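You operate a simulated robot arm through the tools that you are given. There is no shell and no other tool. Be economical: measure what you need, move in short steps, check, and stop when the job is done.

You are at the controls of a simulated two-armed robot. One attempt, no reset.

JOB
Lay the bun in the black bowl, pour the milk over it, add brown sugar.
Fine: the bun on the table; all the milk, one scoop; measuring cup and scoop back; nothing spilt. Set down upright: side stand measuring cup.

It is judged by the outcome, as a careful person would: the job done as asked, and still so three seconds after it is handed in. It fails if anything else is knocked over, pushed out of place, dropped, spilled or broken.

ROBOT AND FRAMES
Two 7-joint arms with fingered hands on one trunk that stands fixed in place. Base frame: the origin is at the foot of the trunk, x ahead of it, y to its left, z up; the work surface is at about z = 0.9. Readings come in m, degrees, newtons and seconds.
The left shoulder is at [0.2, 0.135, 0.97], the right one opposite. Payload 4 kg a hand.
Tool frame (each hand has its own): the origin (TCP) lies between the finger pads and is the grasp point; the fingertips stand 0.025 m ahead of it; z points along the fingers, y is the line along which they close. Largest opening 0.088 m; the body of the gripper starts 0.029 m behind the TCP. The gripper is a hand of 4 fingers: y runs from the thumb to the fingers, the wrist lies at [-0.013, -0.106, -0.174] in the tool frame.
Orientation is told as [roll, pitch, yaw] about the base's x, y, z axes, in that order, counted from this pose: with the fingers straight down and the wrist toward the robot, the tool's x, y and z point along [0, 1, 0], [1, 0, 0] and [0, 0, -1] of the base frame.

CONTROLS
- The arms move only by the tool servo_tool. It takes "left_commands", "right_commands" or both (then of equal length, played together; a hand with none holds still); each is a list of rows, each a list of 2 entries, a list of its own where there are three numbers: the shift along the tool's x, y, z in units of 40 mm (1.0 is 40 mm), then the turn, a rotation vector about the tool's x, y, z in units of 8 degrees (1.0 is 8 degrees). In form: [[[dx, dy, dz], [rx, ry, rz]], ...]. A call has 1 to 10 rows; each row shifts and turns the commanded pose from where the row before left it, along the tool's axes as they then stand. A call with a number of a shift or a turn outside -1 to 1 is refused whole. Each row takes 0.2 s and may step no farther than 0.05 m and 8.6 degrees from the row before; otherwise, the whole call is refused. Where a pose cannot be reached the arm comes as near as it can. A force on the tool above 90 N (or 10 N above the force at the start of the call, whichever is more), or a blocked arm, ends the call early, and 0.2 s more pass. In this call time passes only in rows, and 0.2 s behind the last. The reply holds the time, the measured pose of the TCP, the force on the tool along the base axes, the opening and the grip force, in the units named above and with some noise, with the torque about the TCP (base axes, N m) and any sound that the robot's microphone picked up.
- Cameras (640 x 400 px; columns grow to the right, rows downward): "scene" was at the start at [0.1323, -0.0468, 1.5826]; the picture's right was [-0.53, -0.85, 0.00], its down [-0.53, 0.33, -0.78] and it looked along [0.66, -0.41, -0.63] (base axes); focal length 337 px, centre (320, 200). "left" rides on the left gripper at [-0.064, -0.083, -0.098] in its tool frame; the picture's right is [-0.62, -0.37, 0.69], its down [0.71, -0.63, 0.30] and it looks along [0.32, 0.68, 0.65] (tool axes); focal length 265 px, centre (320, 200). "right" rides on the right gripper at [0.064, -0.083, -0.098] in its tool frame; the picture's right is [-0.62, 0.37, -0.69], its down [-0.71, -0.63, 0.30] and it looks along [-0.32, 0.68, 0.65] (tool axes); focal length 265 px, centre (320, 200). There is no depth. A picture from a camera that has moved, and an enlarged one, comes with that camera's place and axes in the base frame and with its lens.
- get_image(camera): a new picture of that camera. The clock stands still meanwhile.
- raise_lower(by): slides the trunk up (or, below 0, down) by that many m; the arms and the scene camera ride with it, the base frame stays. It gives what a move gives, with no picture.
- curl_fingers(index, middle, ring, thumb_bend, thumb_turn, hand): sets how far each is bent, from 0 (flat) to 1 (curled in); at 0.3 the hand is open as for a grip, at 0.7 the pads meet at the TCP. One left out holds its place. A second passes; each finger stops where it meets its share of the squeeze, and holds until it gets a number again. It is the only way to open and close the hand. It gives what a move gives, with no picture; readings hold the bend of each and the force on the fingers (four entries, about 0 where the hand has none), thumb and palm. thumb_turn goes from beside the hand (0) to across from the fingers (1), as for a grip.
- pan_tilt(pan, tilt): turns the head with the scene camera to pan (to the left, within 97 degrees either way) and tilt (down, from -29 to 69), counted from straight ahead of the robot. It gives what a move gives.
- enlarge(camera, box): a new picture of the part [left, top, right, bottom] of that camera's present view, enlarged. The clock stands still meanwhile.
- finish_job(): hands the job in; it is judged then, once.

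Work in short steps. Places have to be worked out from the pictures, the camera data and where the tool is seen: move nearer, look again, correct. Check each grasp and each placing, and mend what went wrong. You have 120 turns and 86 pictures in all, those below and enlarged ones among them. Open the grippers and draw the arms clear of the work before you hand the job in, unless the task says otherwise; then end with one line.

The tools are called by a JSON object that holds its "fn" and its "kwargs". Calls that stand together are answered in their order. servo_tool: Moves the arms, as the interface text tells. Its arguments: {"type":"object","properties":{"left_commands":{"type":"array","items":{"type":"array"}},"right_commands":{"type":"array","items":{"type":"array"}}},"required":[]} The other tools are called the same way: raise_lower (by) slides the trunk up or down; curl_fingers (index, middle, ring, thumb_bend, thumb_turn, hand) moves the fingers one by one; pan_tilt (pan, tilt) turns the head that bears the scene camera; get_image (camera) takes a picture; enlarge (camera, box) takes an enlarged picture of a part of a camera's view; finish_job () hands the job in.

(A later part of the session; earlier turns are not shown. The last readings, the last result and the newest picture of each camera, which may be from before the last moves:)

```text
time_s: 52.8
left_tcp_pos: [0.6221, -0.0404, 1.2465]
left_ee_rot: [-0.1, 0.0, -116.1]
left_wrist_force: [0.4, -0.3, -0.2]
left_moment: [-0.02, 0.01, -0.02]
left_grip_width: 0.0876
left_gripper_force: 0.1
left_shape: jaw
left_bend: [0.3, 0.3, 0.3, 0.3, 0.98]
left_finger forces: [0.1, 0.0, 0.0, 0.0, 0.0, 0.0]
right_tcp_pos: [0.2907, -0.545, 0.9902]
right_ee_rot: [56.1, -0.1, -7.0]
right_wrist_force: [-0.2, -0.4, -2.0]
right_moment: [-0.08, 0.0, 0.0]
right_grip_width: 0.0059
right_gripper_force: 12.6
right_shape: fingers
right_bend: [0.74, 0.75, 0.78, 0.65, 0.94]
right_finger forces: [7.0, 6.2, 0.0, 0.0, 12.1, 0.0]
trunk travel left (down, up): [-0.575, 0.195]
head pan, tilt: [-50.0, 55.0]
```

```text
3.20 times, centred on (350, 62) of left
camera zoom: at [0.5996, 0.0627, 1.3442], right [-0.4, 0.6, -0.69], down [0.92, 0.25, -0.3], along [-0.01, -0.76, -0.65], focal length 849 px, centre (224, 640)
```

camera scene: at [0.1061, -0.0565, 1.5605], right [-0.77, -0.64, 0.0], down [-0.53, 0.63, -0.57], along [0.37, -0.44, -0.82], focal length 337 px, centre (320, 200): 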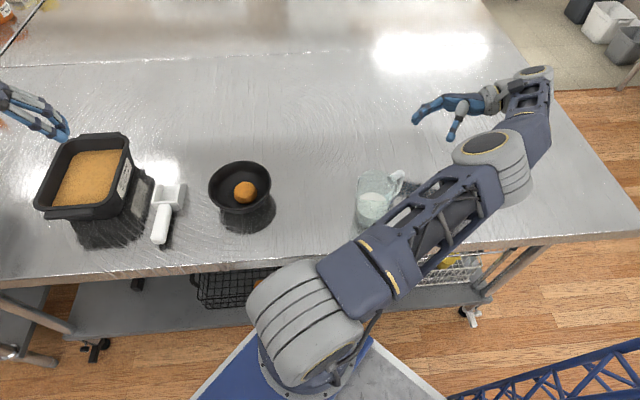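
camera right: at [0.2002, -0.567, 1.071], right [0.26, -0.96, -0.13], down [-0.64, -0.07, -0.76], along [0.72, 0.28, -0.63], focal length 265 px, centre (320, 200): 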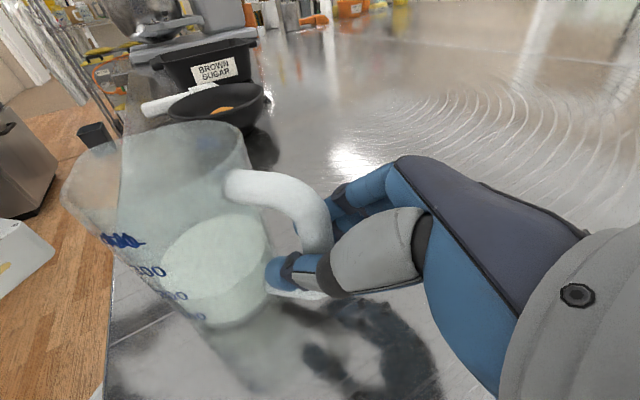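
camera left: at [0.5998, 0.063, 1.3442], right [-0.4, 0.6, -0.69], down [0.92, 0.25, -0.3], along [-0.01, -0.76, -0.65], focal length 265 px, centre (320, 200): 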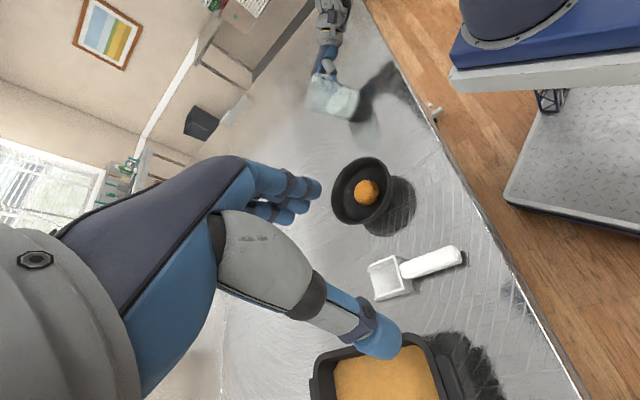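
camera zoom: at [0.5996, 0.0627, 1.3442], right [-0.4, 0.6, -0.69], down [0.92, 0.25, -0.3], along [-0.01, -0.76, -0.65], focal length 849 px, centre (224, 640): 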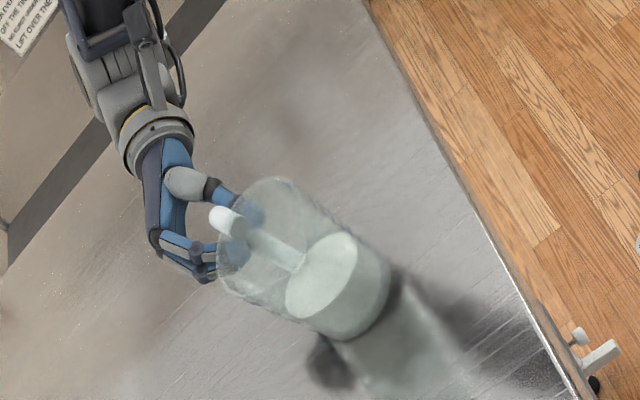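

The cup droops a little in the pinch. I'll squeeze harder before lifting further.

{"fn": "curl_fingers", "kwargs": {"hand": "right", "index": 0.9, "middle": 0.9, "ring": 0.9, "thumb_bend": 0.85}}

{"fn": "enlarge", "kwargs": {"camera": "right", "box": [60, 60, 440, 350]}}

```text
time_s: 53.8
left_tcp_pos: [0.62, -0.0401, 1.2462]
left_ee_rot: [0.0, 0.0, -116.0]
left_wrist_force: [-0.3, 0.5, -0.5]
left_moment: [-0.01, -0.01, 0.01]
left_grip_width: 0.0875
left_gripper_force: 0.1
left_shape: jaw
left_bend: [0.3, 0.3, 0.3, 0.3, 0.98]
left_finger forces: [0.1, 0.1, 0.0, 0.0, 0.1, 0.1]
right_tcp_pos: [0.2908, -0.5437, 0.9888]
right_ee_rot: [56.1, 0.0, -6.9]
right_wrist_force: [0.4, 0.0, 0.7]
right_moment: [0.06, -0.05, -0.02]
right_grip_width: 0.0
right_gripper_force: 20.2
right_shape: fingers
right_bend: [0.76, 0.78, 0.9, 0.75, 0.91]
right_finger forces: [10.8, 11.5, 0.0, 0.1, 18.5, 0.1]
trunk travel left (down, up): [-0.575, 0.195]
head pan, tilt: [-50.0, 55.0]
```

```text
1.38 times, centred on (250, 205) of right
camera zoom: at [0.2032, -0.5802, 1.0979], right [0.26, -0.96, -0.13], down [-0.64, -0.07, -0.76], along [0.72, 0.28, -0.63], focal length 366 px, centre (417, 193)
```

zoom: 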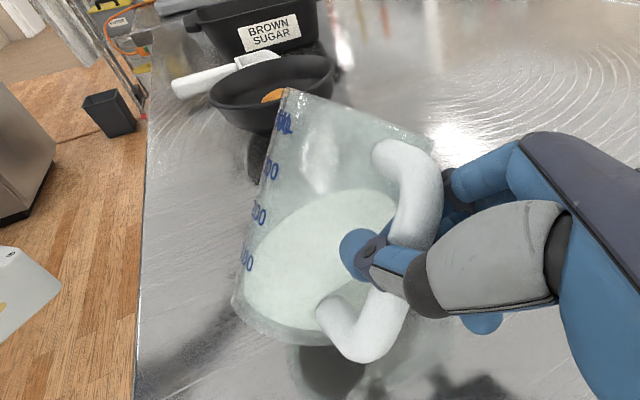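

The squeeze twisted the cup; it now leans back toward the hand but isn't spilling. I'll get the other view to quantify this.

{"fn": "enlarge", "kwargs": {"camera": "left", "box": [270, 10, 430, 110]}}

{"fn": "enlarge", "kwargs": {"camera": "scene", "box": [330, 110, 490, 250]}}

```text
4.00 times, centred on (350, 60) of left
camera zoom: at [0.5996, 0.0628, 1.3443], right [-0.4, 0.6, -0.69], down [0.92, 0.25, -0.3], along [-0.01, -0.76, -0.65], focal length 1062 px, centre (200, 760)
```

zoom: 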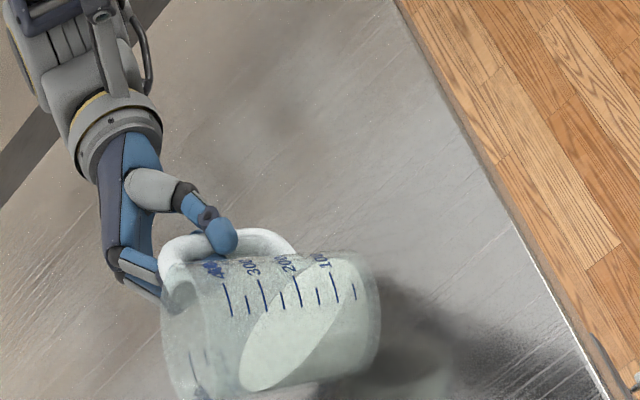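

```text
2.86 times, centred on (410, 180) of scene
camera zoom: at [0.1062, -0.0564, 1.5605], right [-0.77, -0.64, 0.0], down [-0.53, 0.63, -0.57], along [0.37, -0.44, -0.82], focal length 963 px, centre (63, 257)
```

zoom: 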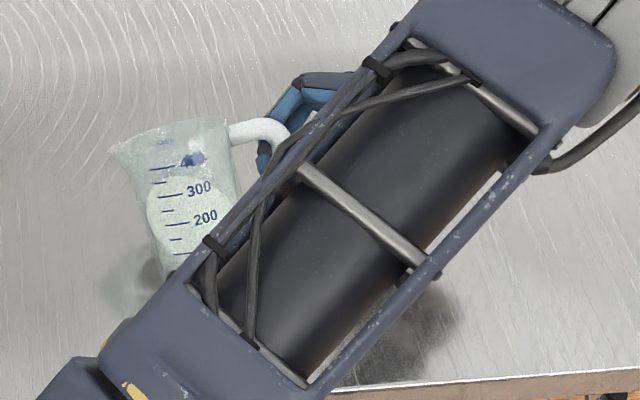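

The grip is now a firm 3-point hold of about 20 N, with the cup leaning about 45° toward +x. I'll lift 3 cm and level it by rotating about the finger-horizontal axis, as worked before.

{"fn": "servo_tool", "kwargs": {"right_commands": [[[0.3, 0, -0.2], [0, 0, 0]], [[0.3, 0, -0.2], [-0.35, 0, -0.52]], [[0, 0, 0], [-0.35, 0, -0.52]], [[0, 0, 0], [-0.35, 0, -0.52]], [[0, 0, 0], [-0.35, 0, -0.52]]]}}

{"fn": "enlarge", "kwargs": {"camera": "left", "box": [270, 0, 430, 100]}}

{"fn": "get_image", "kwargs": {"camera": "right"}}

```text
time_s: 55.0
left_tcp_pos: [0.6219, -0.0402, 1.2477]
left_ee_rot: [0.0, 0.1, -116.1]
left_wrist_force: [-0.3, -0.7, -0.5]
left_moment: [0.02, 0.01, -0.01]
left_grip_width: 0.0875
left_gripper_force: 0.0
left_shape: jaw
left_bend: [0.3, 0.3, 0.3, 0.3, 0.98]
left_finger forces: [0.1, 0.0, 0.1, 0.1, 0.1, 0.1]
right_tcp_pos: [0.2899, -0.5437, 1.0195]
right_ee_rot: [56.0, -20.1, -6.9]
right_wrist_force: [-0.5, 0.2, -0.5]
right_moment: [-0.06, 0.06, -0.01]
right_grip_width: 0.0003
right_gripper_force: 20.8
right_shape: fingers
right_bend: [0.77, 0.79, 0.9, 0.75, 0.9]
right_finger forces: [10.3, 10.4, 0.0, 0.1, 20.7, 0.0]
trunk travel left (down, up): [-0.575, 0.195]
head pan, tilt: [-50.0, 55.0]
```

```text
4.00 times, centred on (350, 50) of left
camera zoom: at [0.5997, 0.0628, 1.3443], right [-0.4, 0.6, -0.69], down [0.92, 0.25, -0.3], along [-0.01, -0.76, -0.65], focal length 1062 px, centre (200, 800)
```

zoom: 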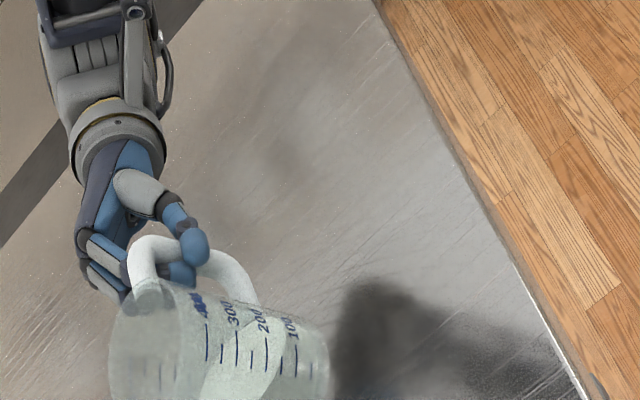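

```text
28 pictures are left
camera right: at [0.1704, -0.5754, 1.0918], right [0.28, -0.96, 0.01], down [-0.34, -0.1, -0.93], along [0.9, 0.26, -0.36], focal length 265 px, centre (320, 200)
```

right: 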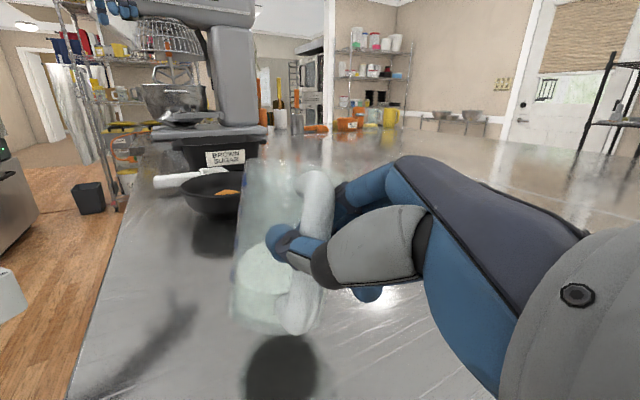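

The grip holds at 20 N. The cup is now turned so the spout points toward +x, and its lean is in the pour direction. I'll level 10° more, raise, then carry it to just short of the bowl on the −x side.

{"fn": "servo_tool", "kwargs": {"right_commands": [[[0, 0, 0], [-0.35, 0, -0.52]], [[0, 0, 0], [-0.35, 0, -0.52]], [[0.5, 0.35, -0.33], [0, 0, 0]], [[0.5, 0.35, -0.33], [0, 0, 0]], [[0.5, 0.35, -0.33], [0, 0, 0]], [[0.3, 0.2, -0.21], [0, 0, 0]]]}}

{"fn": "servo_tool", "kwargs": {"right_commands": [[[0.2, 0.12, 0.43], [0, 0, 0]], [[0.41, 0.243, 0.86], [0, 0, 0]], [[0.41, 0.243, 0.86], [0, 0, 0]], [[0.41, 0.243, 0.86], [0, 0, 0]], [[0.41, 0.243, 0.86], [0, 0, 0]], [[0.3, 0.18, 0.6], [0, 0, 0]], [[0.2, 0.12, 0.43], [0, 0, 0]]]}}

{"fn": "get_image", "kwargs": {"camera": "scene"}}

{"fn": "get_image", "kwargs": {"camera": "left"}}

```text
time_s: 56.4
left_tcp_pos: [0.6217, -0.0408, 1.2476]
left_ee_rot: [0.1, 0.0, -116.0]
left_wrist_force: [0.2, -0.4, 0.5]
left_moment: [-0.01, 0.01, -0.01]
left_grip_width: 0.0876
left_gripper_force: 0.1
left_shape: jaw
left_bend: [0.3, 0.3, 0.3, 0.3, 0.98]
left_finger forces: [0.0, 0.1, 0.0, 0.0, 0.0, 0.1]
right_tcp_pos: [0.291, -0.5434, 1.1179]
right_ee_rot: [56.1, -30.1, -7.1]
right_wrist_force: [-0.7, 0.7, -1.2]
right_moment: [-0.11, 0.08, -0.01]
right_grip_width: 0.0001
right_gripper_force: 20.9
right_shape: fingers
right_bend: [0.77, 0.79, 0.9, 0.75, 0.9]
right_finger forces: [10.7, 10.4, 0.1, 0.1, 21.1, 0.0]
trunk travel left (down, up): [-0.575, 0.195]
head pan, tilt: [-50.0, 55.0]
```

```text
time_s: 58.0
left_tcp_pos: [0.6207, -0.0408, 1.2481]
left_ee_rot: [0.0, 0.0, -116.0]
left_wrist_force: [1.0, 0.6, 0.3]
left_moment: [-0.03, 0.0, 0.0]
left_grip_width: 0.0874
left_gripper_force: 0.1
left_shape: jaw
left_bend: [0.3, 0.3, 0.3, 0.3, 0.98]
left_finger forces: [0.1, 0.0, 0.0, 0.1, 0.0, 0.0]
right_tcp_pos: [0.3804, -0.3374, 1.1171]
right_ee_rot: [56.0, -30.0, -7.0]
right_wrist_force: [-0.2, 0.4, -2.4]
right_moment: [-0.09, 0.06, 0.0]
right_grip_width: 0.0
right_gripper_force: 21.0
right_shape: fingers
right_bend: [0.77, 0.79, 0.9, 0.76, 0.9]
right_finger forces: [10.6, 10.1, 0.0, 0.1, 21.1, 0.0]
trunk travel left (down, up): [-0.575, 0.195]
head pan, tilt: [-50.0, 55.0]
```

```text
27 pictures are left
camera scene: at [0.1061, -0.0566, 1.5604], right [-0.77, -0.64, 0.0], down [-0.53, 0.63, -0.57], along [0.37, -0.44, -0.82], focal length 337 px, centre (320, 200)
```

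scene: 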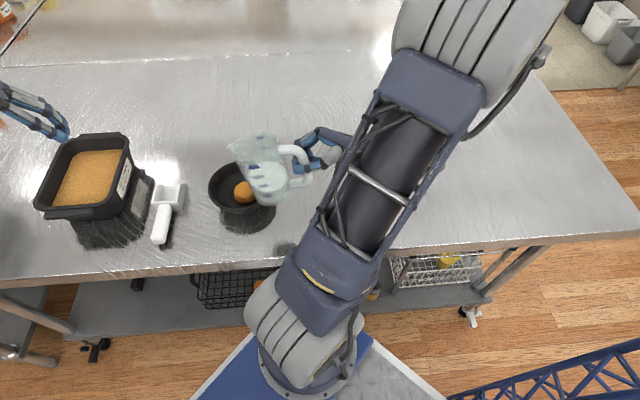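

```text
26 pictures are left
camera left: at [0.5995, 0.0626, 1.3443], right [-0.4, 0.6, -0.69], down [0.92, 0.25, -0.3], along [-0.01, -0.76, -0.65], focal length 265 px, centre (320, 200)
```

left: 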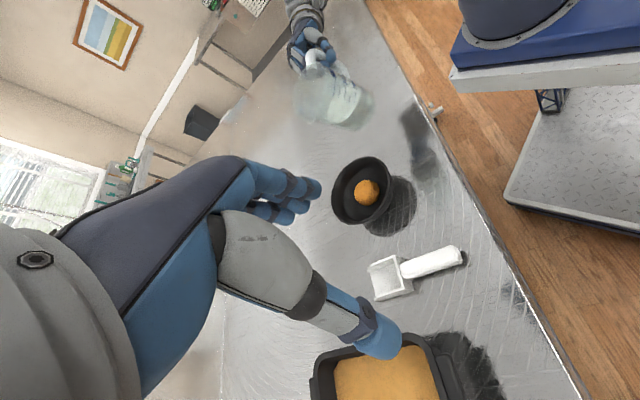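

Excellent: the cup is nearly upright with its spout pointing at the bowl. I'll zoom in to measure the spout exactly.

{"fn": "enlarge", "kwargs": {"camera": "scene", "box": [190, 110, 350, 240]}}

{"fn": "enlarge", "kwargs": {"camera": "left", "box": [270, 20, 450, 240]}}

```text
3.08 times, centred on (270, 175) of scene
camera zoom: at [0.1061, -0.0566, 1.5604], right [-0.77, -0.64, 0.0], down [-0.53, 0.63, -0.57], along [0.37, -0.44, -0.82], focal length 1037 px, centre (474, 277)
```

zoom: 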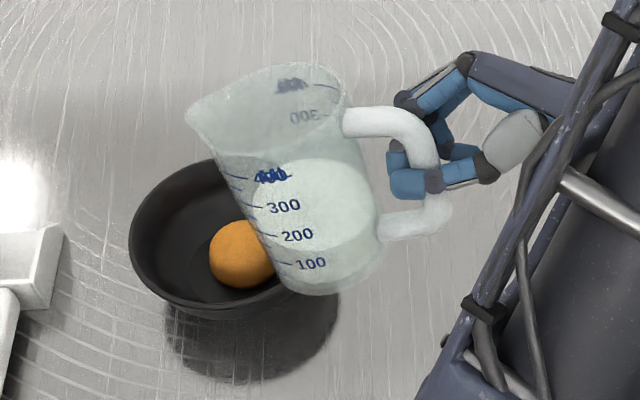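

```text
1.82 times, centred on (360, 130) of left
camera zoom: at [0.5995, 0.0626, 1.3443], right [-0.4, 0.6, -0.69], down [0.92, 0.25, -0.3], along [-0.01, -0.76, -0.65], focal length 483 px, centre (247, 327)
```

zoom: 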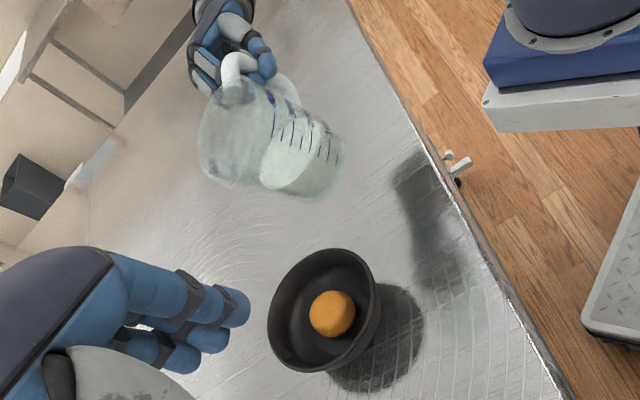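

The spout is at [0.50,-0.27,1.135] with a lean of about 20° and a pour direction of about 29° in the base. I'll align laterally with the bowl centre and tilt to about 44°, still short of pouring.

{"fn": "servo_tool", "kwargs": {"right_commands": [[[-0.66, 0.49, -0.48], [0, 0, 0]], [[-0.27, -0.19, 0.18], [0.697, -0.512, 0.504]], [[-0.27, -0.15, 0.22], [0.697, -0.512, 0.504]], [[-0.21, -0.09, 0.2], [0.697, -0.512, 0.504]], [[0.14, 0.42, 0.23], [0, 0, 0]]]}}

{"fn": "enlarge", "kwargs": {"camera": "scene", "box": [190, 110, 350, 240]}}

```text
time_s: 59.2
left_tcp_pos: [0.621, -0.0417, 1.2476]
left_ee_rot: [0.0, 0.0, -115.9]
left_wrist_force: [0.0, -0.3, -0.4]
left_moment: [-0.01, 0.01, 0.04]
left_grip_width: 0.0875
left_gripper_force: 0.0
left_shape: jaw
left_bend: [0.3, 0.3, 0.3, 0.3, 0.98]
left_finger forces: [0.0, 0.0, 0.1, 0.0, 0.0, 0.1]
right_tcp_pos: [0.4164, -0.3595, 1.0778]
right_ee_rot: [42.0, -9.9, -1.9]
right_wrist_force: [-0.7, -0.4, -2.3]
right_moment: [-0.02, 0.01, 0.02]
right_grip_width: 0.0001
right_gripper_force: 20.9
right_shape: fingers
right_bend: [0.77, 0.79, 0.9, 0.76, 0.9]
right_finger forces: [10.8, 10.7, 0.0, 0.0, 20.8, 0.1]
trunk travel left (down, up): [-0.575, 0.195]
head pan, tilt: [-50.0, 55.0]
```

```text
3.08 times, centred on (270, 175) of scene
camera zoom: at [0.1061, -0.0566, 1.5604], right [-0.77, -0.64, 0.0], down [-0.53, 0.63, -0.57], along [0.37, -0.44, -0.82], focal length 1037 px, centre (474, 277)
```

zoom: 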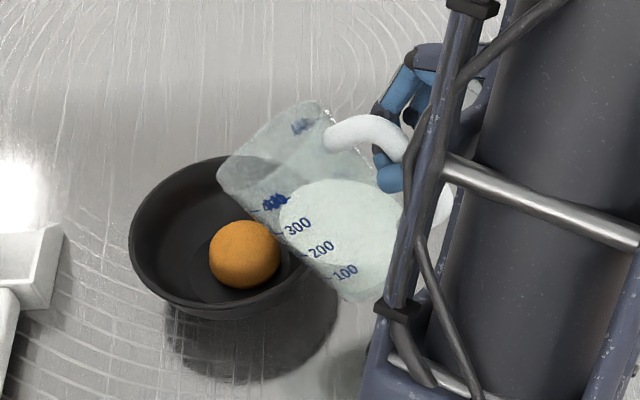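

The spout is over the bowl near [0.522,-0.292]. I'll tilt 16° more, slowly, and wait a moment.

{"fn": "servo_tool", "kwargs": {"right_commands": [[[0.08, 0.12, 0], [0.35, -0.256, 0.252]], [[0.08, 0.12, 0], [0.35, -0.256, 0.252]], [[0.09, 0.1, -0.02], [0.35, -0.256, 0.252]], [[0.09, 0.1, -0.02], [0.35, -0.256, 0.252]], [[0, 0, 0], [0, 0, 0]], [[0, 0, 0], [0, 0, 0]], [[0, 0, 0], [0, 0, 0]]]}}

{"fn": "enlarge", "kwargs": {"camera": "scene", "box": [190, 110, 350, 240]}}

```text
time_s: 60.8
left_tcp_pos: [0.6222, -0.0403, 1.2477]
left_ee_rot: [0.0, 0.0, -115.9]
left_wrist_force: [-0.2, -0.7, -0.1]
left_moment: [0.01, 0.02, 0.02]
left_grip_width: 0.0876
left_gripper_force: 0.1
left_shape: jaw
left_bend: [0.3, 0.3, 0.3, 0.3, 0.98]
left_finger forces: [0.0, 0.1, 0.1, 0.0, 0.0, 0.0]
right_tcp_pos: [0.432, -0.3522, 1.0901]
right_ee_rot: [33.7, 3.7, -1.4]
right_wrist_force: [0.1, 0.3, -1.6]
right_moment: [-0.03, 0.0, -0.01]
right_grip_width: 0.0002
right_gripper_force: 21.6
right_shape: fingers
right_bend: [0.77, 0.79, 0.9, 0.76, 0.91]
right_finger forces: [10.6, 11.0, 0.1, 0.0, 20.7, 0.0]
trunk travel left (down, up): [-0.575, 0.195]
head pan, tilt: [-50.0, 55.0]
```

```text
3.08 times, centred on (270, 175) of scene
camera zoom: at [0.1062, -0.0564, 1.5604], right [-0.77, -0.64, 0.0], down [-0.53, 0.63, -0.57], along [0.37, -0.44, -0.82], focal length 1037 px, centre (474, 277)
```

zoom: 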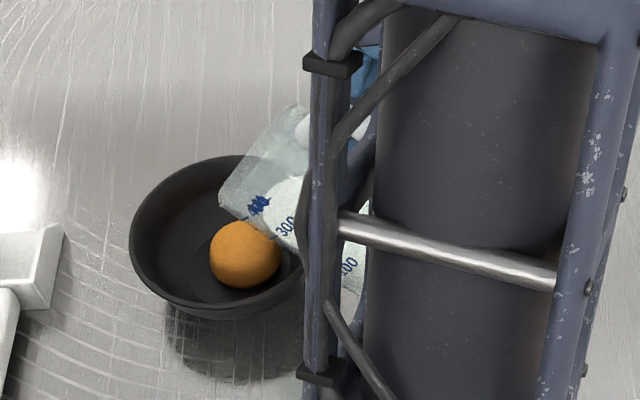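

The milk is nearly at the lip. I'll tilt another 16° and pause, tracking the spout over the bowl.

{"fn": "servo_tool", "kwargs": {"right_commands": [[[0.165, 0.117, -0.11], [0.35, -0.256, 0.252]], [[0.165, 0.117, -0.11], [0.35, -0.256, 0.252]], [[0.165, 0.094, -0.13], [0.35, -0.256, 0.252]], [[0.165, 0.094, -0.13], [0.35, -0.256, 0.252]], [[0, 0, 0], [0, 0, 0]], [[0, 0, 0], [0, 0, 0]], [[0, 0, 0], [0, 0, 0]], [[0, 0, 0], [0, 0, 0]]]}}

{"fn": "enlarge", "kwargs": {"camera": "left", "box": [270, 60, 450, 240]}}

```text
time_s: 62.6
left_tcp_pos: [0.6213, -0.0411, 1.2472]
left_ee_rot: [0.1, -0.1, -115.9]
left_wrist_force: [0.8, 0.4, 1.0]
left_moment: [-0.02, -0.03, -0.01]
left_grip_width: 0.0875
left_gripper_force: 0.1
left_shape: jaw
left_bend: [0.3, 0.3, 0.3, 0.3, 0.98]
left_finger forces: [0.1, 0.1, 0.0, 0.1, 0.1, 0.0]
right_tcp_pos: [0.4552, -0.3403, 1.1168]
right_ee_rot: [25.1, 17.5, -3.0]
right_wrist_force: [0.3, -0.2, -0.5]
right_moment: [-0.01, -0.01, 0.0]
right_grip_width: 0.0001
right_gripper_force: 20.9
right_shape: fingers
right_bend: [0.77, 0.79, 0.9, 0.76, 0.91]
right_finger forces: [10.4, 11.4, 0.0, 0.0, 20.3, 0.0]
trunk travel left (down, up): [-0.575, 0.195]
head pan, tilt: [-50.0, 55.0]
```

```text
2.22 times, centred on (360, 150) of left
camera zoom: at [0.5997, 0.0628, 1.3443], right [-0.4, 0.6, -0.69], down [0.92, 0.25, -0.3], along [-0.01, -0.76, -0.65], focal length 590 px, centre (231, 311)
```

zoom: 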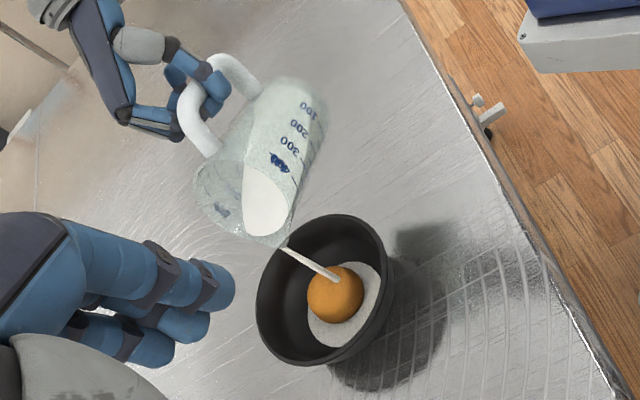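

It's pouring beautifully onto the bun. I'll continue slowly.

{"fn": "servo_tool", "kwargs": {"right_commands": [[[0, 0, 0], [0, 0, 0]], [[0, 0, 0], [0, 0, 0]], [[0.167, 0.11, -0.12], [0.35, -0.256, 0.252]], [[0, 0, 0], [0, 0, 0]], [[0.167, 0.11, -0.12], [0.35, -0.256, 0.252]], [[0, 0, 0], [0, 0, 0]], [[0.165, 0.085, -0.14], [0.35, -0.256, 0.252]], [[0, 0, 0], [0, 0, 0]], [[0.165, 0.085, -0.14], [0.35, -0.256, 0.252]], [[0, 0, 0], [0, 0, 0]]]}}

{"fn": "enlarge", "kwargs": {"camera": "left", "box": [270, 60, 450, 240]}}

```text
time_s: 64.8
left_tcp_pos: [0.6218, -0.0407, 1.2474]
left_ee_rot: [0.0, -0.1, -116.0]
left_wrist_force: [-0.2, -0.1, -0.2]
left_moment: [0.02, 0.0, 0.01]
left_grip_width: 0.0876
left_gripper_force: 0.2
left_shape: jaw
left_bend: [0.3, 0.3, 0.3, 0.3, 0.98]
left_finger forces: [0.1, 0.1, 0.1, 0.1, 0.0, 0.0]
right_tcp_pos: [0.4812, -0.3256, 1.138]
right_ee_rot: [15.2, 30.7, -7.1]
right_wrist_force: [0.5, -0.3, -1.3]
right_moment: [-0.01, -0.05, -0.03]
right_grip_width: 0.0
right_gripper_force: 20.7
right_shape: fingers
right_bend: [0.77, 0.79, 0.9, 0.76, 0.91]
right_finger forces: [10.3, 11.5, 0.0, 0.0, 19.8, 0.0]
trunk travel left (down, up): [-0.575, 0.195]
head pan, tilt: [-50.0, 55.0]
```

```text
2.22 times, centred on (360, 150) of left
camera zoom: at [0.5996, 0.0628, 1.3443], right [-0.4, 0.6, -0.69], down [0.92, 0.25, -0.3], along [-0.01, -0.76, -0.65], focal length 590 px, centre (231, 311)
```

zoom: 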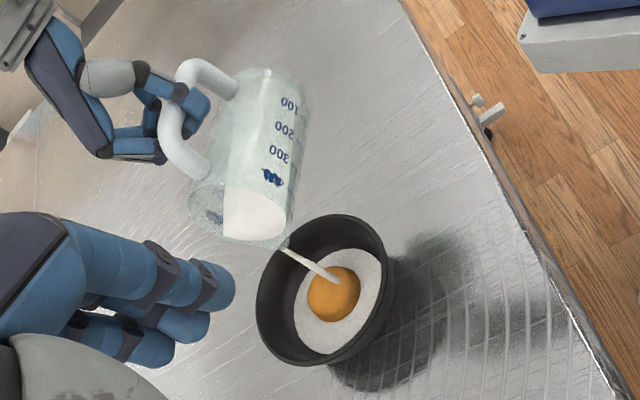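

Milk is still flowing cleanly. I'll tilt 16° more.

{"fn": "servo_tool", "kwargs": {"right_commands": [[[0, 0, 0], [0, 0, 0]], [[0.17, 0.117, -0.116], [0.35, -0.256, 0.252]], [[0, 0, 0], [0, 0, 0]], [[0.17, 0.117, -0.116], [0.35, -0.256, 0.252]], [[0, 0, 0], [0, 0, 0]], [[0.168, 0.093, -0.138], [0.35, -0.256, 0.252]], [[0, 0, 0], [0, 0, 0]], [[0.168, 0.093, -0.138], [0.35, -0.256, 0.252]], [[0, 0, 0], [0, 0, 0]], [[0, 0, 0], [0, 0, 0]]]}}

{"fn": "enlarge", "kwargs": {"camera": "left", "box": [270, 60, 450, 240]}}

```text
time_s: 67.0
left_tcp_pos: [0.6203, -0.0408, 1.2476]
left_ee_rot: [0.0, 0.1, -116.0]
left_wrist_force: [0.1, -0.3, -0.6]
left_moment: [0.04, 0.01, 0.03]
left_grip_width: 0.0877
left_gripper_force: 0.0
left_shape: jaw
left_bend: [0.3, 0.3, 0.3, 0.3, 0.98]
left_finger forces: [0.0, 0.1, 0.0, 0.0, 0.1, 0.0]
right_tcp_pos: [0.513, -0.308, 1.1474]
right_ee_rot: [2.2, 43.2, -14.8]
right_wrist_force: [0.3, 0.7, -0.5]
right_moment: [-0.03, -0.06, -0.05]
right_grip_width: 0.0
right_gripper_force: 20.8
right_shape: fingers
right_bend: [0.77, 0.79, 0.9, 0.76, 0.91]
right_finger forces: [10.0, 11.7, 0.0, 0.0, 19.6, 0.1]
trunk travel left (down, up): [-0.575, 0.195]
head pan, tilt: [-50.0, 55.0]
```

```text
2.22 times, centred on (360, 150) of left
camera zoom: at [0.5997, 0.0628, 1.3443], right [-0.4, 0.6, -0.69], down [0.92, 0.25, -0.3], along [-0.01, -0.76, -0.65], focal length 590 px, centre (231, 311)
```

zoom: 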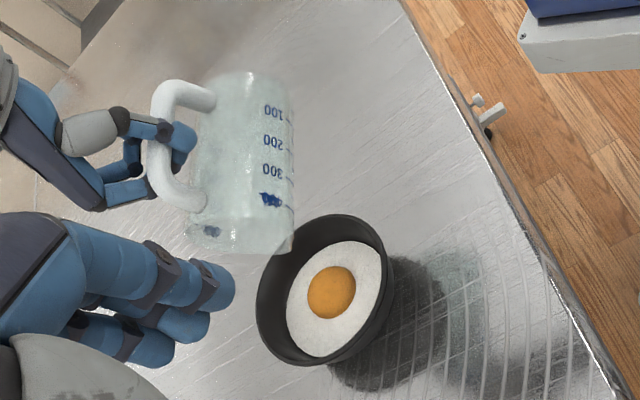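

The cup looks empty, with all the milk in the bowl. I'll tilt a touch more to drain, then reverse along the same path.

{"fn": "servo_tool", "kwargs": {"right_commands": [[[0.16, 0.118, -0.1], [0.35, -0.256, 0.252]], [[0.16, 0.118, -0.1], [0.35, -0.256, 0.252]], [[0, 0, 0], [0, 0, 0]], [[0, 0, 0], [0, 0, 0]], [[0, 0, 0], [0, 0, 0]], [[0, 0, 0], [0, 0, 0]], [[0, 0, 0], [0, 0, 0]]]}}

{"fn": "servo_tool", "kwargs": {"right_commands": [[[-0.32, -0.236, 0.1], [-0.697, 0.512, -0.504]], [[-0.336, -0.186, 0.2], [-0.697, 0.512, -0.504]], [[-0.34, -0.234, 0.2], [-0.697, 0.512, -0.504]], [[-0.33, -0.17, 0.25], [-0.697, 0.512, -0.504]], [[-0.334, -0.22, 0.2], [-0.697, 0.512, -0.504]], [[-0.33, -0.188, 0.2], [-0.697, 0.512, -0.504]], [[-0.33, -0.234, 0.1], [-0.697, 0.512, -0.504]], [[-0.18, -0.2, 0], [-0.697, 0.512, -0.504]], [[-0.16, -0.24, 0], [-0.697, 0.512, -0.504]], [[0, 0, 0], [-0.697, 0.512, -0.504]]]}}

```text
time_s: 68.6
left_tcp_pos: [0.6219, -0.0404, 1.2473]
left_ee_rot: [-0.1, -0.1, -116.0]
left_wrist_force: [0.0, -0.6, -0.1]
left_moment: [0.01, -0.01, -0.04]
left_grip_width: 0.0873
left_gripper_force: 0.1
left_shape: jaw
left_bend: [0.3, 0.3, 0.3, 0.3, 0.98]
left_finger forces: [0.1, 0.0, 0.0, 0.0, 0.0, 0.0]
right_tcp_pos: [0.5286, -0.2972, 1.1446]
right_ee_rot: [-6.2, 48.6, -21.0]
right_wrist_force: [0.0, -0.5, -1.2]
right_moment: [0.02, -0.05, 0.0]
right_grip_width: 0.0
right_gripper_force: 20.4
right_shape: fingers
right_bend: [0.77, 0.79, 0.9, 0.76, 0.91]
right_finger forces: [10.0, 11.8, 0.1, 0.0, 19.4, 0.0]
trunk travel left (down, up): [-0.575, 0.195]
head pan, tilt: [-50.0, 55.0]
```

```text
time_s: 70.8
left_tcp_pos: [0.6218, -0.0404, 1.2454]
left_ee_rot: [0.0, 0.0, -115.9]
left_wrist_force: [-0.2, -0.2, -1.0]
left_moment: [-0.02, -0.02, -0.02]
left_grip_width: 0.0876
left_gripper_force: 0.2
left_shape: jaw
left_bend: [0.3, 0.3, 0.3, 0.3, 0.98]
left_finger forces: [0.0, 0.0, 0.0, 0.1, 0.0, 0.1]
right_tcp_pos: [0.4178, -0.3709, 1.1067]
right_ee_rot: [46.2, -16.8, -3.0]
right_wrist_force: [-0.2, 0.5, -2.2]
right_moment: [-0.07, 0.04, -0.01]
right_grip_width: 0.0
right_gripper_force: 21.8
right_shape: fingers
right_bend: [0.77, 0.79, 0.9, 0.76, 0.91]
right_finger forces: [11.0, 11.7, 0.1, 0.0, 21.5, 0.1]
trunk travel left (down, up): [-0.575, 0.195]
head pan, tilt: [-50.0, 55.0]
```

Now I'll fully upright the cup, correct yaw by 15° to its original heading, and carry it back above its original place.

{"fn": "servo_tool", "kwargs": {"right_commands": [[[0, 0, 0], [-0.697, 0.512, -0.504]], [[0, 0, 0], [-0.697, 0.512, -0.504]], [[0, 0, 0], [-0.697, 0.512, -0.504]], [[0, 0, 0], [-0.697, 0.512, -0.504]], [[0, 0, 0], [-0.348, 0.256, -0.252]], [[0, 0, 0], [0.63, 0.665, -0.197]], [[0, 0, 0], [0.63, 0.665, -0.197]]]}}

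{"fn": "servo_tool", "kwargs": {"right_commands": [[[-0.05, -0.6, -0.81], [0, 0, 0]], [[-0.05, -0.6, -0.81], [0, 0, 0]], [[-0.05, -0.6, -0.81], [0, 0, 0]], [[-0.05, -0.6, -0.81], [0, 0, 0]], [[-0.05, -0.6, -0.81], [0, 0, 0]]]}}

{"fn": "enlarge", "kwargs": {"camera": "left", "box": [250, 0, 430, 120]}}

{"fn": "enlarge", "kwargs": {"camera": "scene", "box": [170, 110, 450, 270]}}

```text
time_s: 72.4
left_tcp_pos: [0.6203, -0.0407, 1.2475]
left_ee_rot: [0.0, 0.0, -116.0]
left_wrist_force: [-0.3, -0.5, -0.4]
left_moment: [0.0, -0.01, -0.01]
left_grip_width: 0.0877
left_gripper_force: 0.0
left_shape: jaw
left_bend: [0.3, 0.3, 0.3, 0.3, 0.98]
left_finger forces: [0.0, 0.0, 0.0, 0.0, 0.0, 0.0]
right_tcp_pos: [0.4169, -0.3712, 1.1068]
right_ee_rot: [72.8, -45.2, -2.2]
right_wrist_force: [0.5, 0.9, -1.6]
right_moment: [-0.08, 0.12, -0.03]
right_grip_width: 0.0001
right_gripper_force: 22.5
right_shape: fingers
right_bend: [0.77, 0.8, 0.9, 0.76, 0.91]
right_finger forces: [11.4, 11.5, 0.1, 0.0, 22.6, 0.0]
trunk travel left (down, up): [-0.575, 0.195]
head pan, tilt: [-50.0, 55.0]
```

```text
time_s: 73.6
left_tcp_pos: [0.622, -0.0409, 1.2463]
left_ee_rot: [-0.1, 0.0, -115.9]
left_wrist_force: [0.4, 0.5, -1.3]
left_moment: [0.01, 0.02, -0.01]
left_grip_width: 0.0875
left_gripper_force: 0.0
left_shape: jaw
left_bend: [0.3, 0.3, 0.3, 0.3, 0.98]
left_finger forces: [0.0, 0.0, 0.0, 0.1, 0.1, 0.0]
right_tcp_pos: [0.2991, -0.5242, 1.0465]
right_ee_rot: [72.8, -45.0, -2.2]
right_wrist_force: [-0.1, 0.0, -0.7]
right_moment: [-0.08, 0.06, 0.02]
right_grip_width: 0.0
right_gripper_force: 22.6
right_shape: fingers
right_bend: [0.77, 0.8, 0.9, 0.76, 0.91]
right_finger forces: [11.4, 11.7, 0.0, 0.0, 22.4, 0.0]
trunk travel left (down, up): [-0.575, 0.195]
head pan, tilt: [-50.0, 55.0]
```

```text
3.33 times, centred on (340, 60) of left
camera zoom: at [0.5999, 0.0633, 1.3442], right [-0.4, 0.6, -0.69], down [0.92, 0.25, -0.3], along [-0.01, -0.76, -0.65], focal length 885 px, centre (253, 667)
```

zoom: 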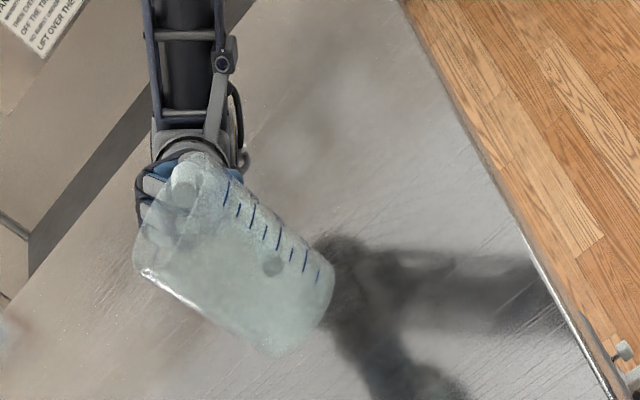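

```text
2.29 times, centred on (310, 190) of scene
camera zoom: at [0.1066, -0.0562, 1.5605], right [-0.77, -0.64, 0.0], down [-0.53, 0.63, -0.57], along [0.37, -0.44, -0.82], focal length 770 px, centre (343, 223)
```

zoom: 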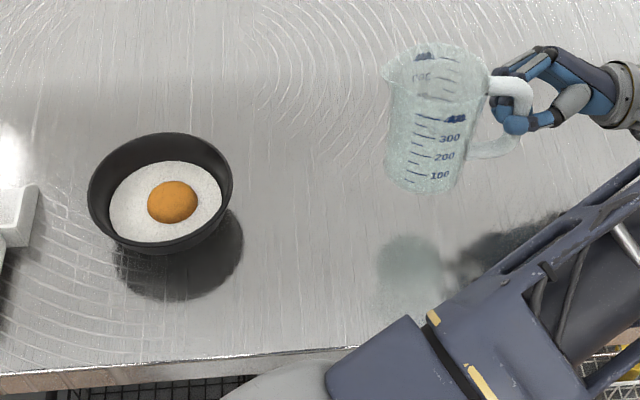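

The bowl looks perfect, nothing is spilled, and the cup hangs upright within a degree or two. I'll shift 1.5 cm to its original spot and lower it to just above the table.

{"fn": "servo_tool", "kwargs": {"right_commands": [[[-0.23, 0.15, -0.24], [0, 0, 0]], [[-0.4, -0.42, 0.125], [0, 0, 0]], [[-0.4, -0.42, 0.125], [0, 0, 0]], [[-0.4, -0.42, 0.125], [0, 0, 0]]]}}

{"fn": "enlarge", "kwargs": {"camera": "left", "box": [270, 0, 430, 120]}}

```text
time_s: 74.6
left_tcp_pos: [0.6213, -0.0391, 1.2475]
left_ee_rot: [0.0, -0.1, -115.9]
left_wrist_force: [0.4, -0.2, -0.6]
left_moment: [0.01, 0.0, 0.03]
left_grip_width: 0.0877
left_gripper_force: 0.0
left_shape: jaw
left_bend: [0.3, 0.3, 0.3, 0.3, 0.98]
left_finger forces: [0.1, 0.0, 0.0, 0.0, 0.0, 0.0]
right_tcp_pos: [0.3068, -0.5363, 0.9823]
right_ee_rot: [71.9, -45.2, -1.8]
right_wrist_force: [-0.3, 0.1, -1.9]
right_moment: [-0.11, 0.07, 0.0]
right_grip_width: 0.0
right_gripper_force: 23.0
right_shape: fingers
right_bend: [0.77, 0.8, 0.9, 0.76, 0.91]
right_finger forces: [11.6, 11.7, 0.0, 0.0, 22.7, 0.0]
trunk travel left (down, up): [-0.575, 0.195]
head pan, tilt: [-50.0, 55.0]
```

```text
3.33 times, centred on (350, 60) of left
camera zoom: at [0.5992, 0.065, 1.3458], right [-0.4, 0.6, -0.69], down [0.92, 0.25, -0.3], along [-0.01, -0.76, -0.65], focal length 885 px, centre (220, 667)
```

zoom: 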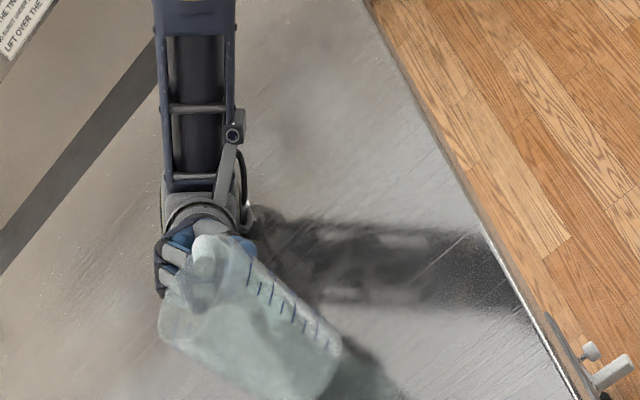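

The forearm is almost at the table in this pose, with the wrist about 3.5 cm up. I'll raise 1 cm and tilt 10° spout-ward, which lifts the wrist, then lower to edge contact and let the base settle flat.

{"fn": "servo_tool", "kwargs": {"right_commands": [[[0.17, 0.18, -0.05], [0, 0, 0]], [[0, 0, 0], [0.44, -0.32, 0.315]], [[0, 0, 0], [0.44, -0.32, 0.315]], [[-0.09, -0.08, 0.04], [0, 0, 0]]]}}

```text
time_s: 75.6
left_tcp_pos: [0.6213, -0.0417, 1.247]
left_ee_rot: [0.0, 0.0, -116.0]
left_wrist_force: [0.1, -1.0, -0.5]
left_moment: [-0.01, -0.01, 0.0]
left_grip_width: 0.0875
left_gripper_force: 0.0
left_shape: jaw
left_bend: [0.3, 0.3, 0.3, 0.3, 0.98]
left_finger forces: [0.0, 0.0, 0.0, 0.0, 0.0, 0.1]
right_tcp_pos: [0.3078, -0.5378, 0.983]
right_ee_rot: [63.6, -37.8, 4.0]
right_wrist_force: [0.3, 0.2, -1.2]
right_moment: [-0.09, 0.05, 0.01]
right_grip_width: 0.0
right_gripper_force: 23.0
right_shape: fingers
right_bend: [0.77, 0.8, 0.9, 0.76, 0.91]
right_finger forces: [11.5, 11.7, 0.1, 0.0, 22.6, 0.1]
trunk travel left (down, up): [-0.575, 0.195]
head pan, tilt: [-50.0, 55.0]
```

No contact yet. I'll lower in small steps.

{"fn": "servo_tool", "kwargs": {"right_commands": [[[-0.07, -0.061, 0.035], [0, 0, 0]], [[-0.07, -0.061, 0.035], [0, 0, 0]]]}}

{"fn": "enlarge", "kwargs": {"camera": "scene", "box": [300, 100, 460, 240]}}

```text
time_s: 76.2
left_tcp_pos: [0.6214, -0.0411, 1.2475]
left_ee_rot: [0.0, -0.1, -115.9]
left_wrist_force: [-0.2, -1.0, 0.2]
left_moment: [-0.02, -0.05, 0.03]
left_grip_width: 0.0877
left_gripper_force: 0.0
left_shape: jaw
left_bend: [0.3, 0.3, 0.3, 0.3, 0.98]
left_finger forces: [0.1, 0.1, 0.0, 0.0, 0.0, 0.1]
right_tcp_pos: [0.3064, -0.5361, 0.9752]
right_ee_rot: [63.4, -37.8, 4.0]
right_wrist_force: [0.0, -0.1, -0.1]
right_moment: [-0.02, -0.02, 0.0]
right_grip_width: 0.0001
right_gripper_force: 21.2
right_shape: fingers
right_bend: [0.77, 0.8, 0.9, 0.76, 0.91]
right_finger forces: [9.1, 12.2, 0.1, 0.0, 21.0, 0.0]
trunk travel left (down, up): [-0.575, 0.195]
head pan, tilt: [-50.0, 55.0]
```

```text
2.86 times, centred on (380, 170) of scene
camera zoom: at [0.1061, -0.0564, 1.5605], right [-0.77, -0.64, 0.0], down [-0.53, 0.63, -0.57], along [0.37, -0.44, -0.82], focal length 963 px, centre (149, 286)
```

zoom: 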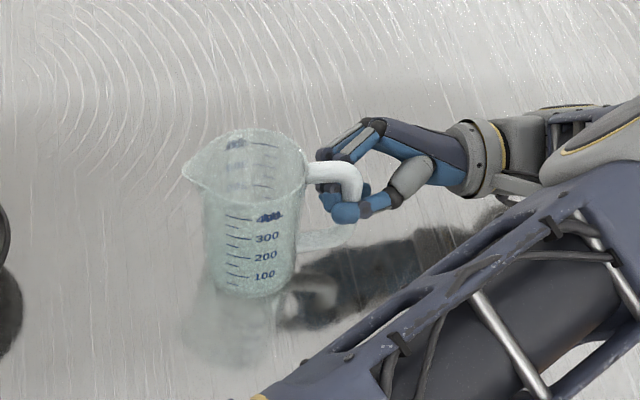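

Contact: the table now bears the weight. I'll loosen the grip so the base can settle flat.

{"fn": "curl_fingers", "kwargs": {"hand": "right", "index": 0.76, "middle": 0.78, "thumb_bend": 0.74}}

{"fn": "curl_fingers", "kwargs": {"hand": "right", "index": 0.68, "middle": 0.7, "ring": 0.7, "thumb_bend": 0.66}}

{"fn": "enlarge", "kwargs": {"camera": "scene", "box": [300, 100, 460, 240]}}

```text
time_s: 77.2
left_tcp_pos: [0.6212, -0.0409, 1.2463]
left_ee_rot: [-0.1, 0.0, -116.0]
left_wrist_force: [-0.1, 0.5, -0.9]
left_moment: [-0.03, 0.01, 0.03]
left_grip_width: 0.0872
left_gripper_force: 0.0
left_shape: jaw
left_bend: [0.3, 0.3, 0.3, 0.3, 0.98]
left_finger forces: [0.1, 0.0, 0.0, 0.1, 0.0, 0.0]
right_tcp_pos: [0.3063, -0.5363, 0.9751]
right_ee_rot: [63.6, -37.8, 3.9]
right_wrist_force: [-0.3, 0.6, -1.4]
right_moment: [-0.07, 0.06, -0.02]
right_grip_width: 0.0
right_gripper_force: 14.1
right_shape: fingers
right_bend: [0.75, 0.78, 0.9, 0.71, 0.92]
right_finger forces: [7.2, 8.0, 0.0, 0.0, 13.8, 0.1]
trunk travel left (down, up): [-0.575, 0.195]
head pan, tilt: [-50.0, 55.0]
```

```text
time_s: 78.2
left_tcp_pos: [0.6213, -0.0412, 1.2466]
left_ee_rot: [0.0, 0.0, -116.0]
left_wrist_force: [-0.5, -0.2, 0.1]
left_moment: [-0.01, 0.01, -0.01]
left_grip_width: 0.0877
left_gripper_force: 0.0
left_shape: jaw
left_bend: [0.3, 0.3, 0.3, 0.3, 0.98]
left_finger forces: [0.1, 0.1, 0.0, 0.0, 0.1, 0.0]
right_tcp_pos: [0.3072, -0.5378, 0.9749]
right_ee_rot: [63.5, -37.8, 4.1]
right_wrist_force: [-0.1, -0.7, 0.1]
right_moment: [0.01, 0.03, -0.01]
right_grip_width: 0.0085
right_gripper_force: 1.8
right_shape: fingers
right_bend: [0.67, 0.7, 0.7, 0.64, 0.97]
right_finger forces: [1.7, 0.1, 0.0, 0.0, 1.6, 0.1]
trunk travel left (down, up): [-0.575, 0.195]
head pan, tilt: [-50.0, 55.0]
```

```text
2.86 times, centred on (380, 170) of scene
camera zoom: at [0.1062, -0.0565, 1.5604], right [-0.77, -0.64, 0.0], down [-0.53, 0.63, -0.57], along [0.37, -0.44, -0.82], focal length 963 px, centre (149, 286)
```

zoom: 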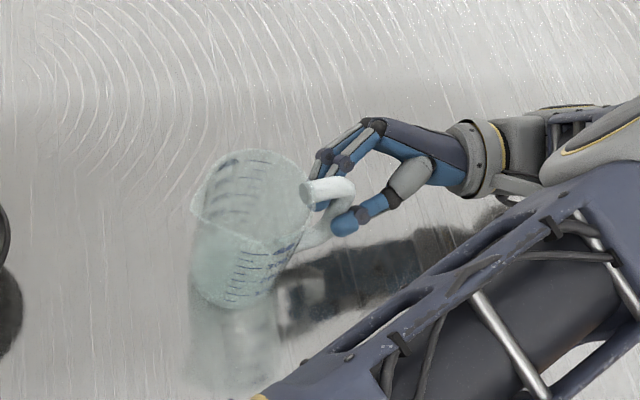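

The cup leans slightly toward the camera and is held by only 1.7 N. I'll open further in a step so it settles.

{"fn": "curl_fingers", "kwargs": {"hand": "right", "index": 0.6, "middle": 0.6, "ring": 0.6, "thumb_bend": 0.6}}

{"fn": "enlarge", "kwargs": {"camera": "scene", "box": [300, 100, 460, 240]}}

```text
time_s: 79.2
left_tcp_pos: [0.6216, -0.0405, 1.2469]
left_ee_rot: [0.0, 0.0, -116.0]
left_wrist_force: [-0.2, 0.5, 0.3]
left_moment: [0.02, 0.0, 0.0]
left_grip_width: 0.0878
left_gripper_force: 0.1
left_shape: jaw
left_bend: [0.3, 0.3, 0.3, 0.3, 0.98]
left_finger forces: [0.1, 0.1, 0.1, 0.0, 0.0, 0.0]
right_tcp_pos: [0.3076, -0.5371, 0.9757]
right_ee_rot: [63.6, -37.7, 4.0]
right_wrist_force: [-0.6, 0.5, -0.6]
right_moment: [0.02, 0.0, -0.01]
right_grip_width: 0.0197
right_gripper_force: 1.1
right_shape: fingers
right_bend: [0.6, 0.6, 0.6, 0.6, 0.97]
right_finger forces: [1.0, 0.0, 0.1, 0.0, 0.8, 0.1]
trunk travel left (down, up): [-0.575, 0.195]
head pan, tilt: [-50.0, 55.0]
```

```text
2.86 times, centred on (380, 170) of scene
camera zoom: at [0.1062, -0.0565, 1.5604], right [-0.77, -0.64, 0.0], down [-0.53, 0.63, -0.57], along [0.37, -0.44, -0.82], focal length 963 px, centre (149, 286)
```

zoom: 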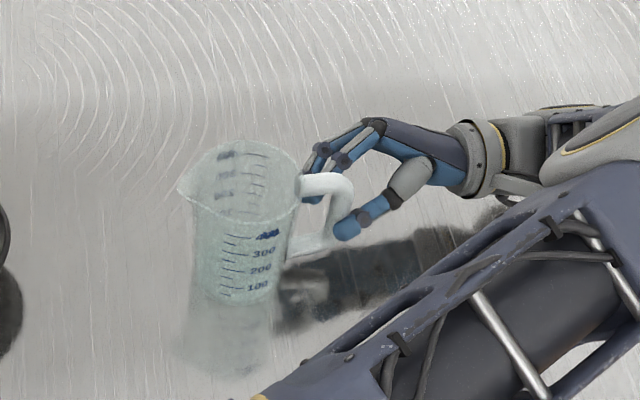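

The cup is nearly upright and almost free. I'll open more and back out slowly along the finger direction.

{"fn": "curl_fingers", "kwargs": {"hand": "right", "index": 0.45, "middle": 0.45, "ring": 0.45, "thumb_bend": 0.5}}

{"fn": "servo_tool", "kwargs": {"right_commands": [[[0, 0, -0.3], [0, 0, 0]], [[0, 0, -0.4], [0, 0, 0]], [[0, 0, -0.6], [0, 0, 0]], [[0, 0, -0.8], [0, 0, 0]]]}}

{"fn": "enlarge", "kwargs": {"camera": "scene", "box": [300, 100, 460, 240]}}

```text
time_s: 80.2
left_tcp_pos: [0.6225, -0.0397, 1.247]
left_ee_rot: [0.0, 0.0, -116.0]
left_wrist_force: [-0.2, 0.2, -0.4]
left_moment: [0.01, 0.03, 0.02]
left_grip_width: 0.0877
left_gripper_force: 0.1
left_shape: jaw
left_bend: [0.3, 0.3, 0.3, 0.3, 0.98]
left_finger forces: [0.0, 0.0, 0.1, 0.0, 0.0, 0.0]
right_tcp_pos: [0.3072, -0.5364, 0.9752]
right_ee_rot: [63.7, -37.8, 4.0]
right_wrist_force: [0.0, 0.4, -0.5]
right_moment: [-0.01, 0.04, 0.0]
right_grip_width: 0.0468
right_gripper_force: 0.0
right_shape: fingers
right_bend: [0.45, 0.45, 0.45, 0.5, 0.97]
right_finger forces: [0.0, 0.0, 0.1, 0.1, 0.1, 0.0]
trunk travel left (down, up): [-0.575, 0.195]
head pan, tilt: [-50.0, 55.0]
```

```text
time_s: 81.2
left_tcp_pos: [0.6213, -0.0408, 1.2471]
left_ee_rot: [0.1, 0.0, -116.0]
left_wrist_force: [0.1, 0.4, 0.6]
left_moment: [0.01, -0.01, -0.02]
left_grip_width: 0.0876
left_gripper_force: 0.1
left_shape: jaw
left_bend: [0.3, 0.3, 0.3, 0.3, 0.98]
left_finger forces: [0.1, 0.0, 0.1, 0.0, 0.0, 0.0]
right_tcp_pos: [0.2937, -0.5948, 0.9981]
right_ee_rot: [63.6, -37.7, 3.9]
right_wrist_force: [0.8, 0.5, 0.3]
right_moment: [-0.02, 0.0, 0.01]
right_grip_width: 0.047
right_gripper_force: 0.0
right_shape: fingers
right_bend: [0.45, 0.45, 0.45, 0.5, 0.97]
right_finger forces: [0.1, 0.1, 0.1, 0.0, 0.1, 0.0]
right hand out of reach, approached as far as the arm can: row 4
trunk travel left (down, up): [-0.575, 0.195]
head pan, tilt: [-50.0, 55.0]
```

```text
2.86 times, centred on (380, 170) of scene
camera zoom: at [0.1061, -0.0565, 1.5605], right [-0.77, -0.64, 0.0], down [-0.53, 0.63, -0.57], along [0.37, -0.44, -0.82], focal length 963 px, centre (149, 286)
```

zoom: 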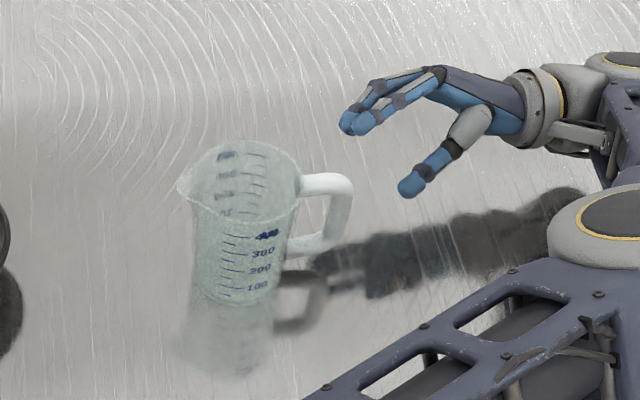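

The cup is back upright, empty, at its original spot. Now I'll raise the right hand clear and turn the left hand to yaw ≈ +40° so it can grip the scoop handle crosswise.

{"fn": "servo_tool", "kwargs": {"left_commands": [[[0, 0, 0], [0, 0, -1]], [[0, 0, 0], [0, 0, -1]], [[0, 0, 0], [0, 0, -1]], [[0, 0, 0], [0, 0, -1]], [[0, 0, 0], [0, 0, -1]], [[0, 0, 0], [0, 0, -1]], [[0, 0, 0], [0, 0, -1]], [[0, 0, 0], [0, 0, -1]], [[0, 0, 0], [0, 0, -1]], [[0, 0, 0], [0, 0, -1]]], "right_commands": [[[0.35, 0.3, -0.17], [0, 0, 0]], [[0.35, 0.3, -0.17], [0, 0, 0]], [[0.53, 0.46, -0.26], [0, 0, 0]], [[0.53, 0.46, -0.26], [0, 0, 0]], [[0.53, 0.46, -0.26], [0, 0, 0]], [[0, 0, 0], [0, 0, 0]], [[0, 0, 0], [0, 0, 0]], [[0, 0, 0], [0, 0, 0]], [[0, 0, 0], [0, 0, 0]], [[0, 0, 0], [0, 0, 0]]]}}

{"fn": "servo_tool", "kwargs": {"left_commands": [[[0, 0, 0], [0, 0, -1]], [[0, 0, 0], [0, 0, -1]], [[0, 0, 0], [0, 0, -1]], [[0, 0, 0], [0, 0, -1]], [[0, 0, 0], [0, 0, -1]], [[0, 0, 0], [0, 0, -1]], [[0, 0, 0], [0, 0, -1]], [[0, 0, 0], [0, 0, -1]], [[0, 0, 0], [0, 0, -1]], [[0, 0, 0], [0, 0, -0.58]]]}}

```text
time_s: 83.4
left_tcp_pos: [0.6204, -0.0418, 1.2467]
left_ee_rot: [0.1, -0.1, -36.0]
left_wrist_force: [-0.9, 0.0, -0.1]
left_moment: [-0.01, 0.0, -0.01]
left_grip_width: 0.0876
left_gripper_force: 0.0
left_shape: jaw
left_bend: [0.3, 0.3, 0.3, 0.3, 0.98]
left_finger forces: [0.0, 0.1, 0.1, 0.0, 0.1, 0.1]
right_tcp_pos: [0.2948, -0.5921, 1.1273]
right_ee_rot: [63.6, -37.8, 3.9]
right_wrist_force: [-0.1, -0.1, -0.4]
right_moment: [0.02, -0.03, -0.02]
right_grip_width: 0.047
right_gripper_force: 0.0
right_shape: fingers
right_bend: [0.45, 0.45, 0.45, 0.5, 0.97]
right_finger forces: [0.1, 0.0, 0.0, 0.0, 0.1, 0.0]
trunk travel left (down, up): [-0.575, 0.195]
head pan, tilt: [-50.0, 55.0]
```

```text
time_s: 85.6
left_tcp_pos: [0.6213, -0.041, 1.2459]
left_ee_rot: [0.0, 0.1, 40.7]
left_wrist_force: [0.1, -0.6, 0.9]
left_moment: [0.01, 0.01, 0.02]
left_grip_width: 0.0877
left_gripper_force: 0.0
left_shape: jaw
left_bend: [0.3, 0.3, 0.3, 0.3, 0.98]
left_finger forces: [0.0, 0.1, 0.1, 0.0, 0.1, 0.1]
right_tcp_pos: [0.294, -0.5927, 1.1268]
right_ee_rot: [63.7, -37.8, 4.0]
right_wrist_force: [-0.2, 0.0, 0.1]
right_moment: [0.01, -0.01, 0.02]
right_grip_width: 0.0468
right_gripper_force: 0.0
right_shape: fingers
right_bend: [0.45, 0.45, 0.45, 0.5, 0.97]
right_finger forces: [0.0, 0.1, 0.0, 0.1, 0.1, 0.1]
trunk travel left (down, up): [-0.575, 0.195]
head pan, tilt: [-50.0, 55.0]
```

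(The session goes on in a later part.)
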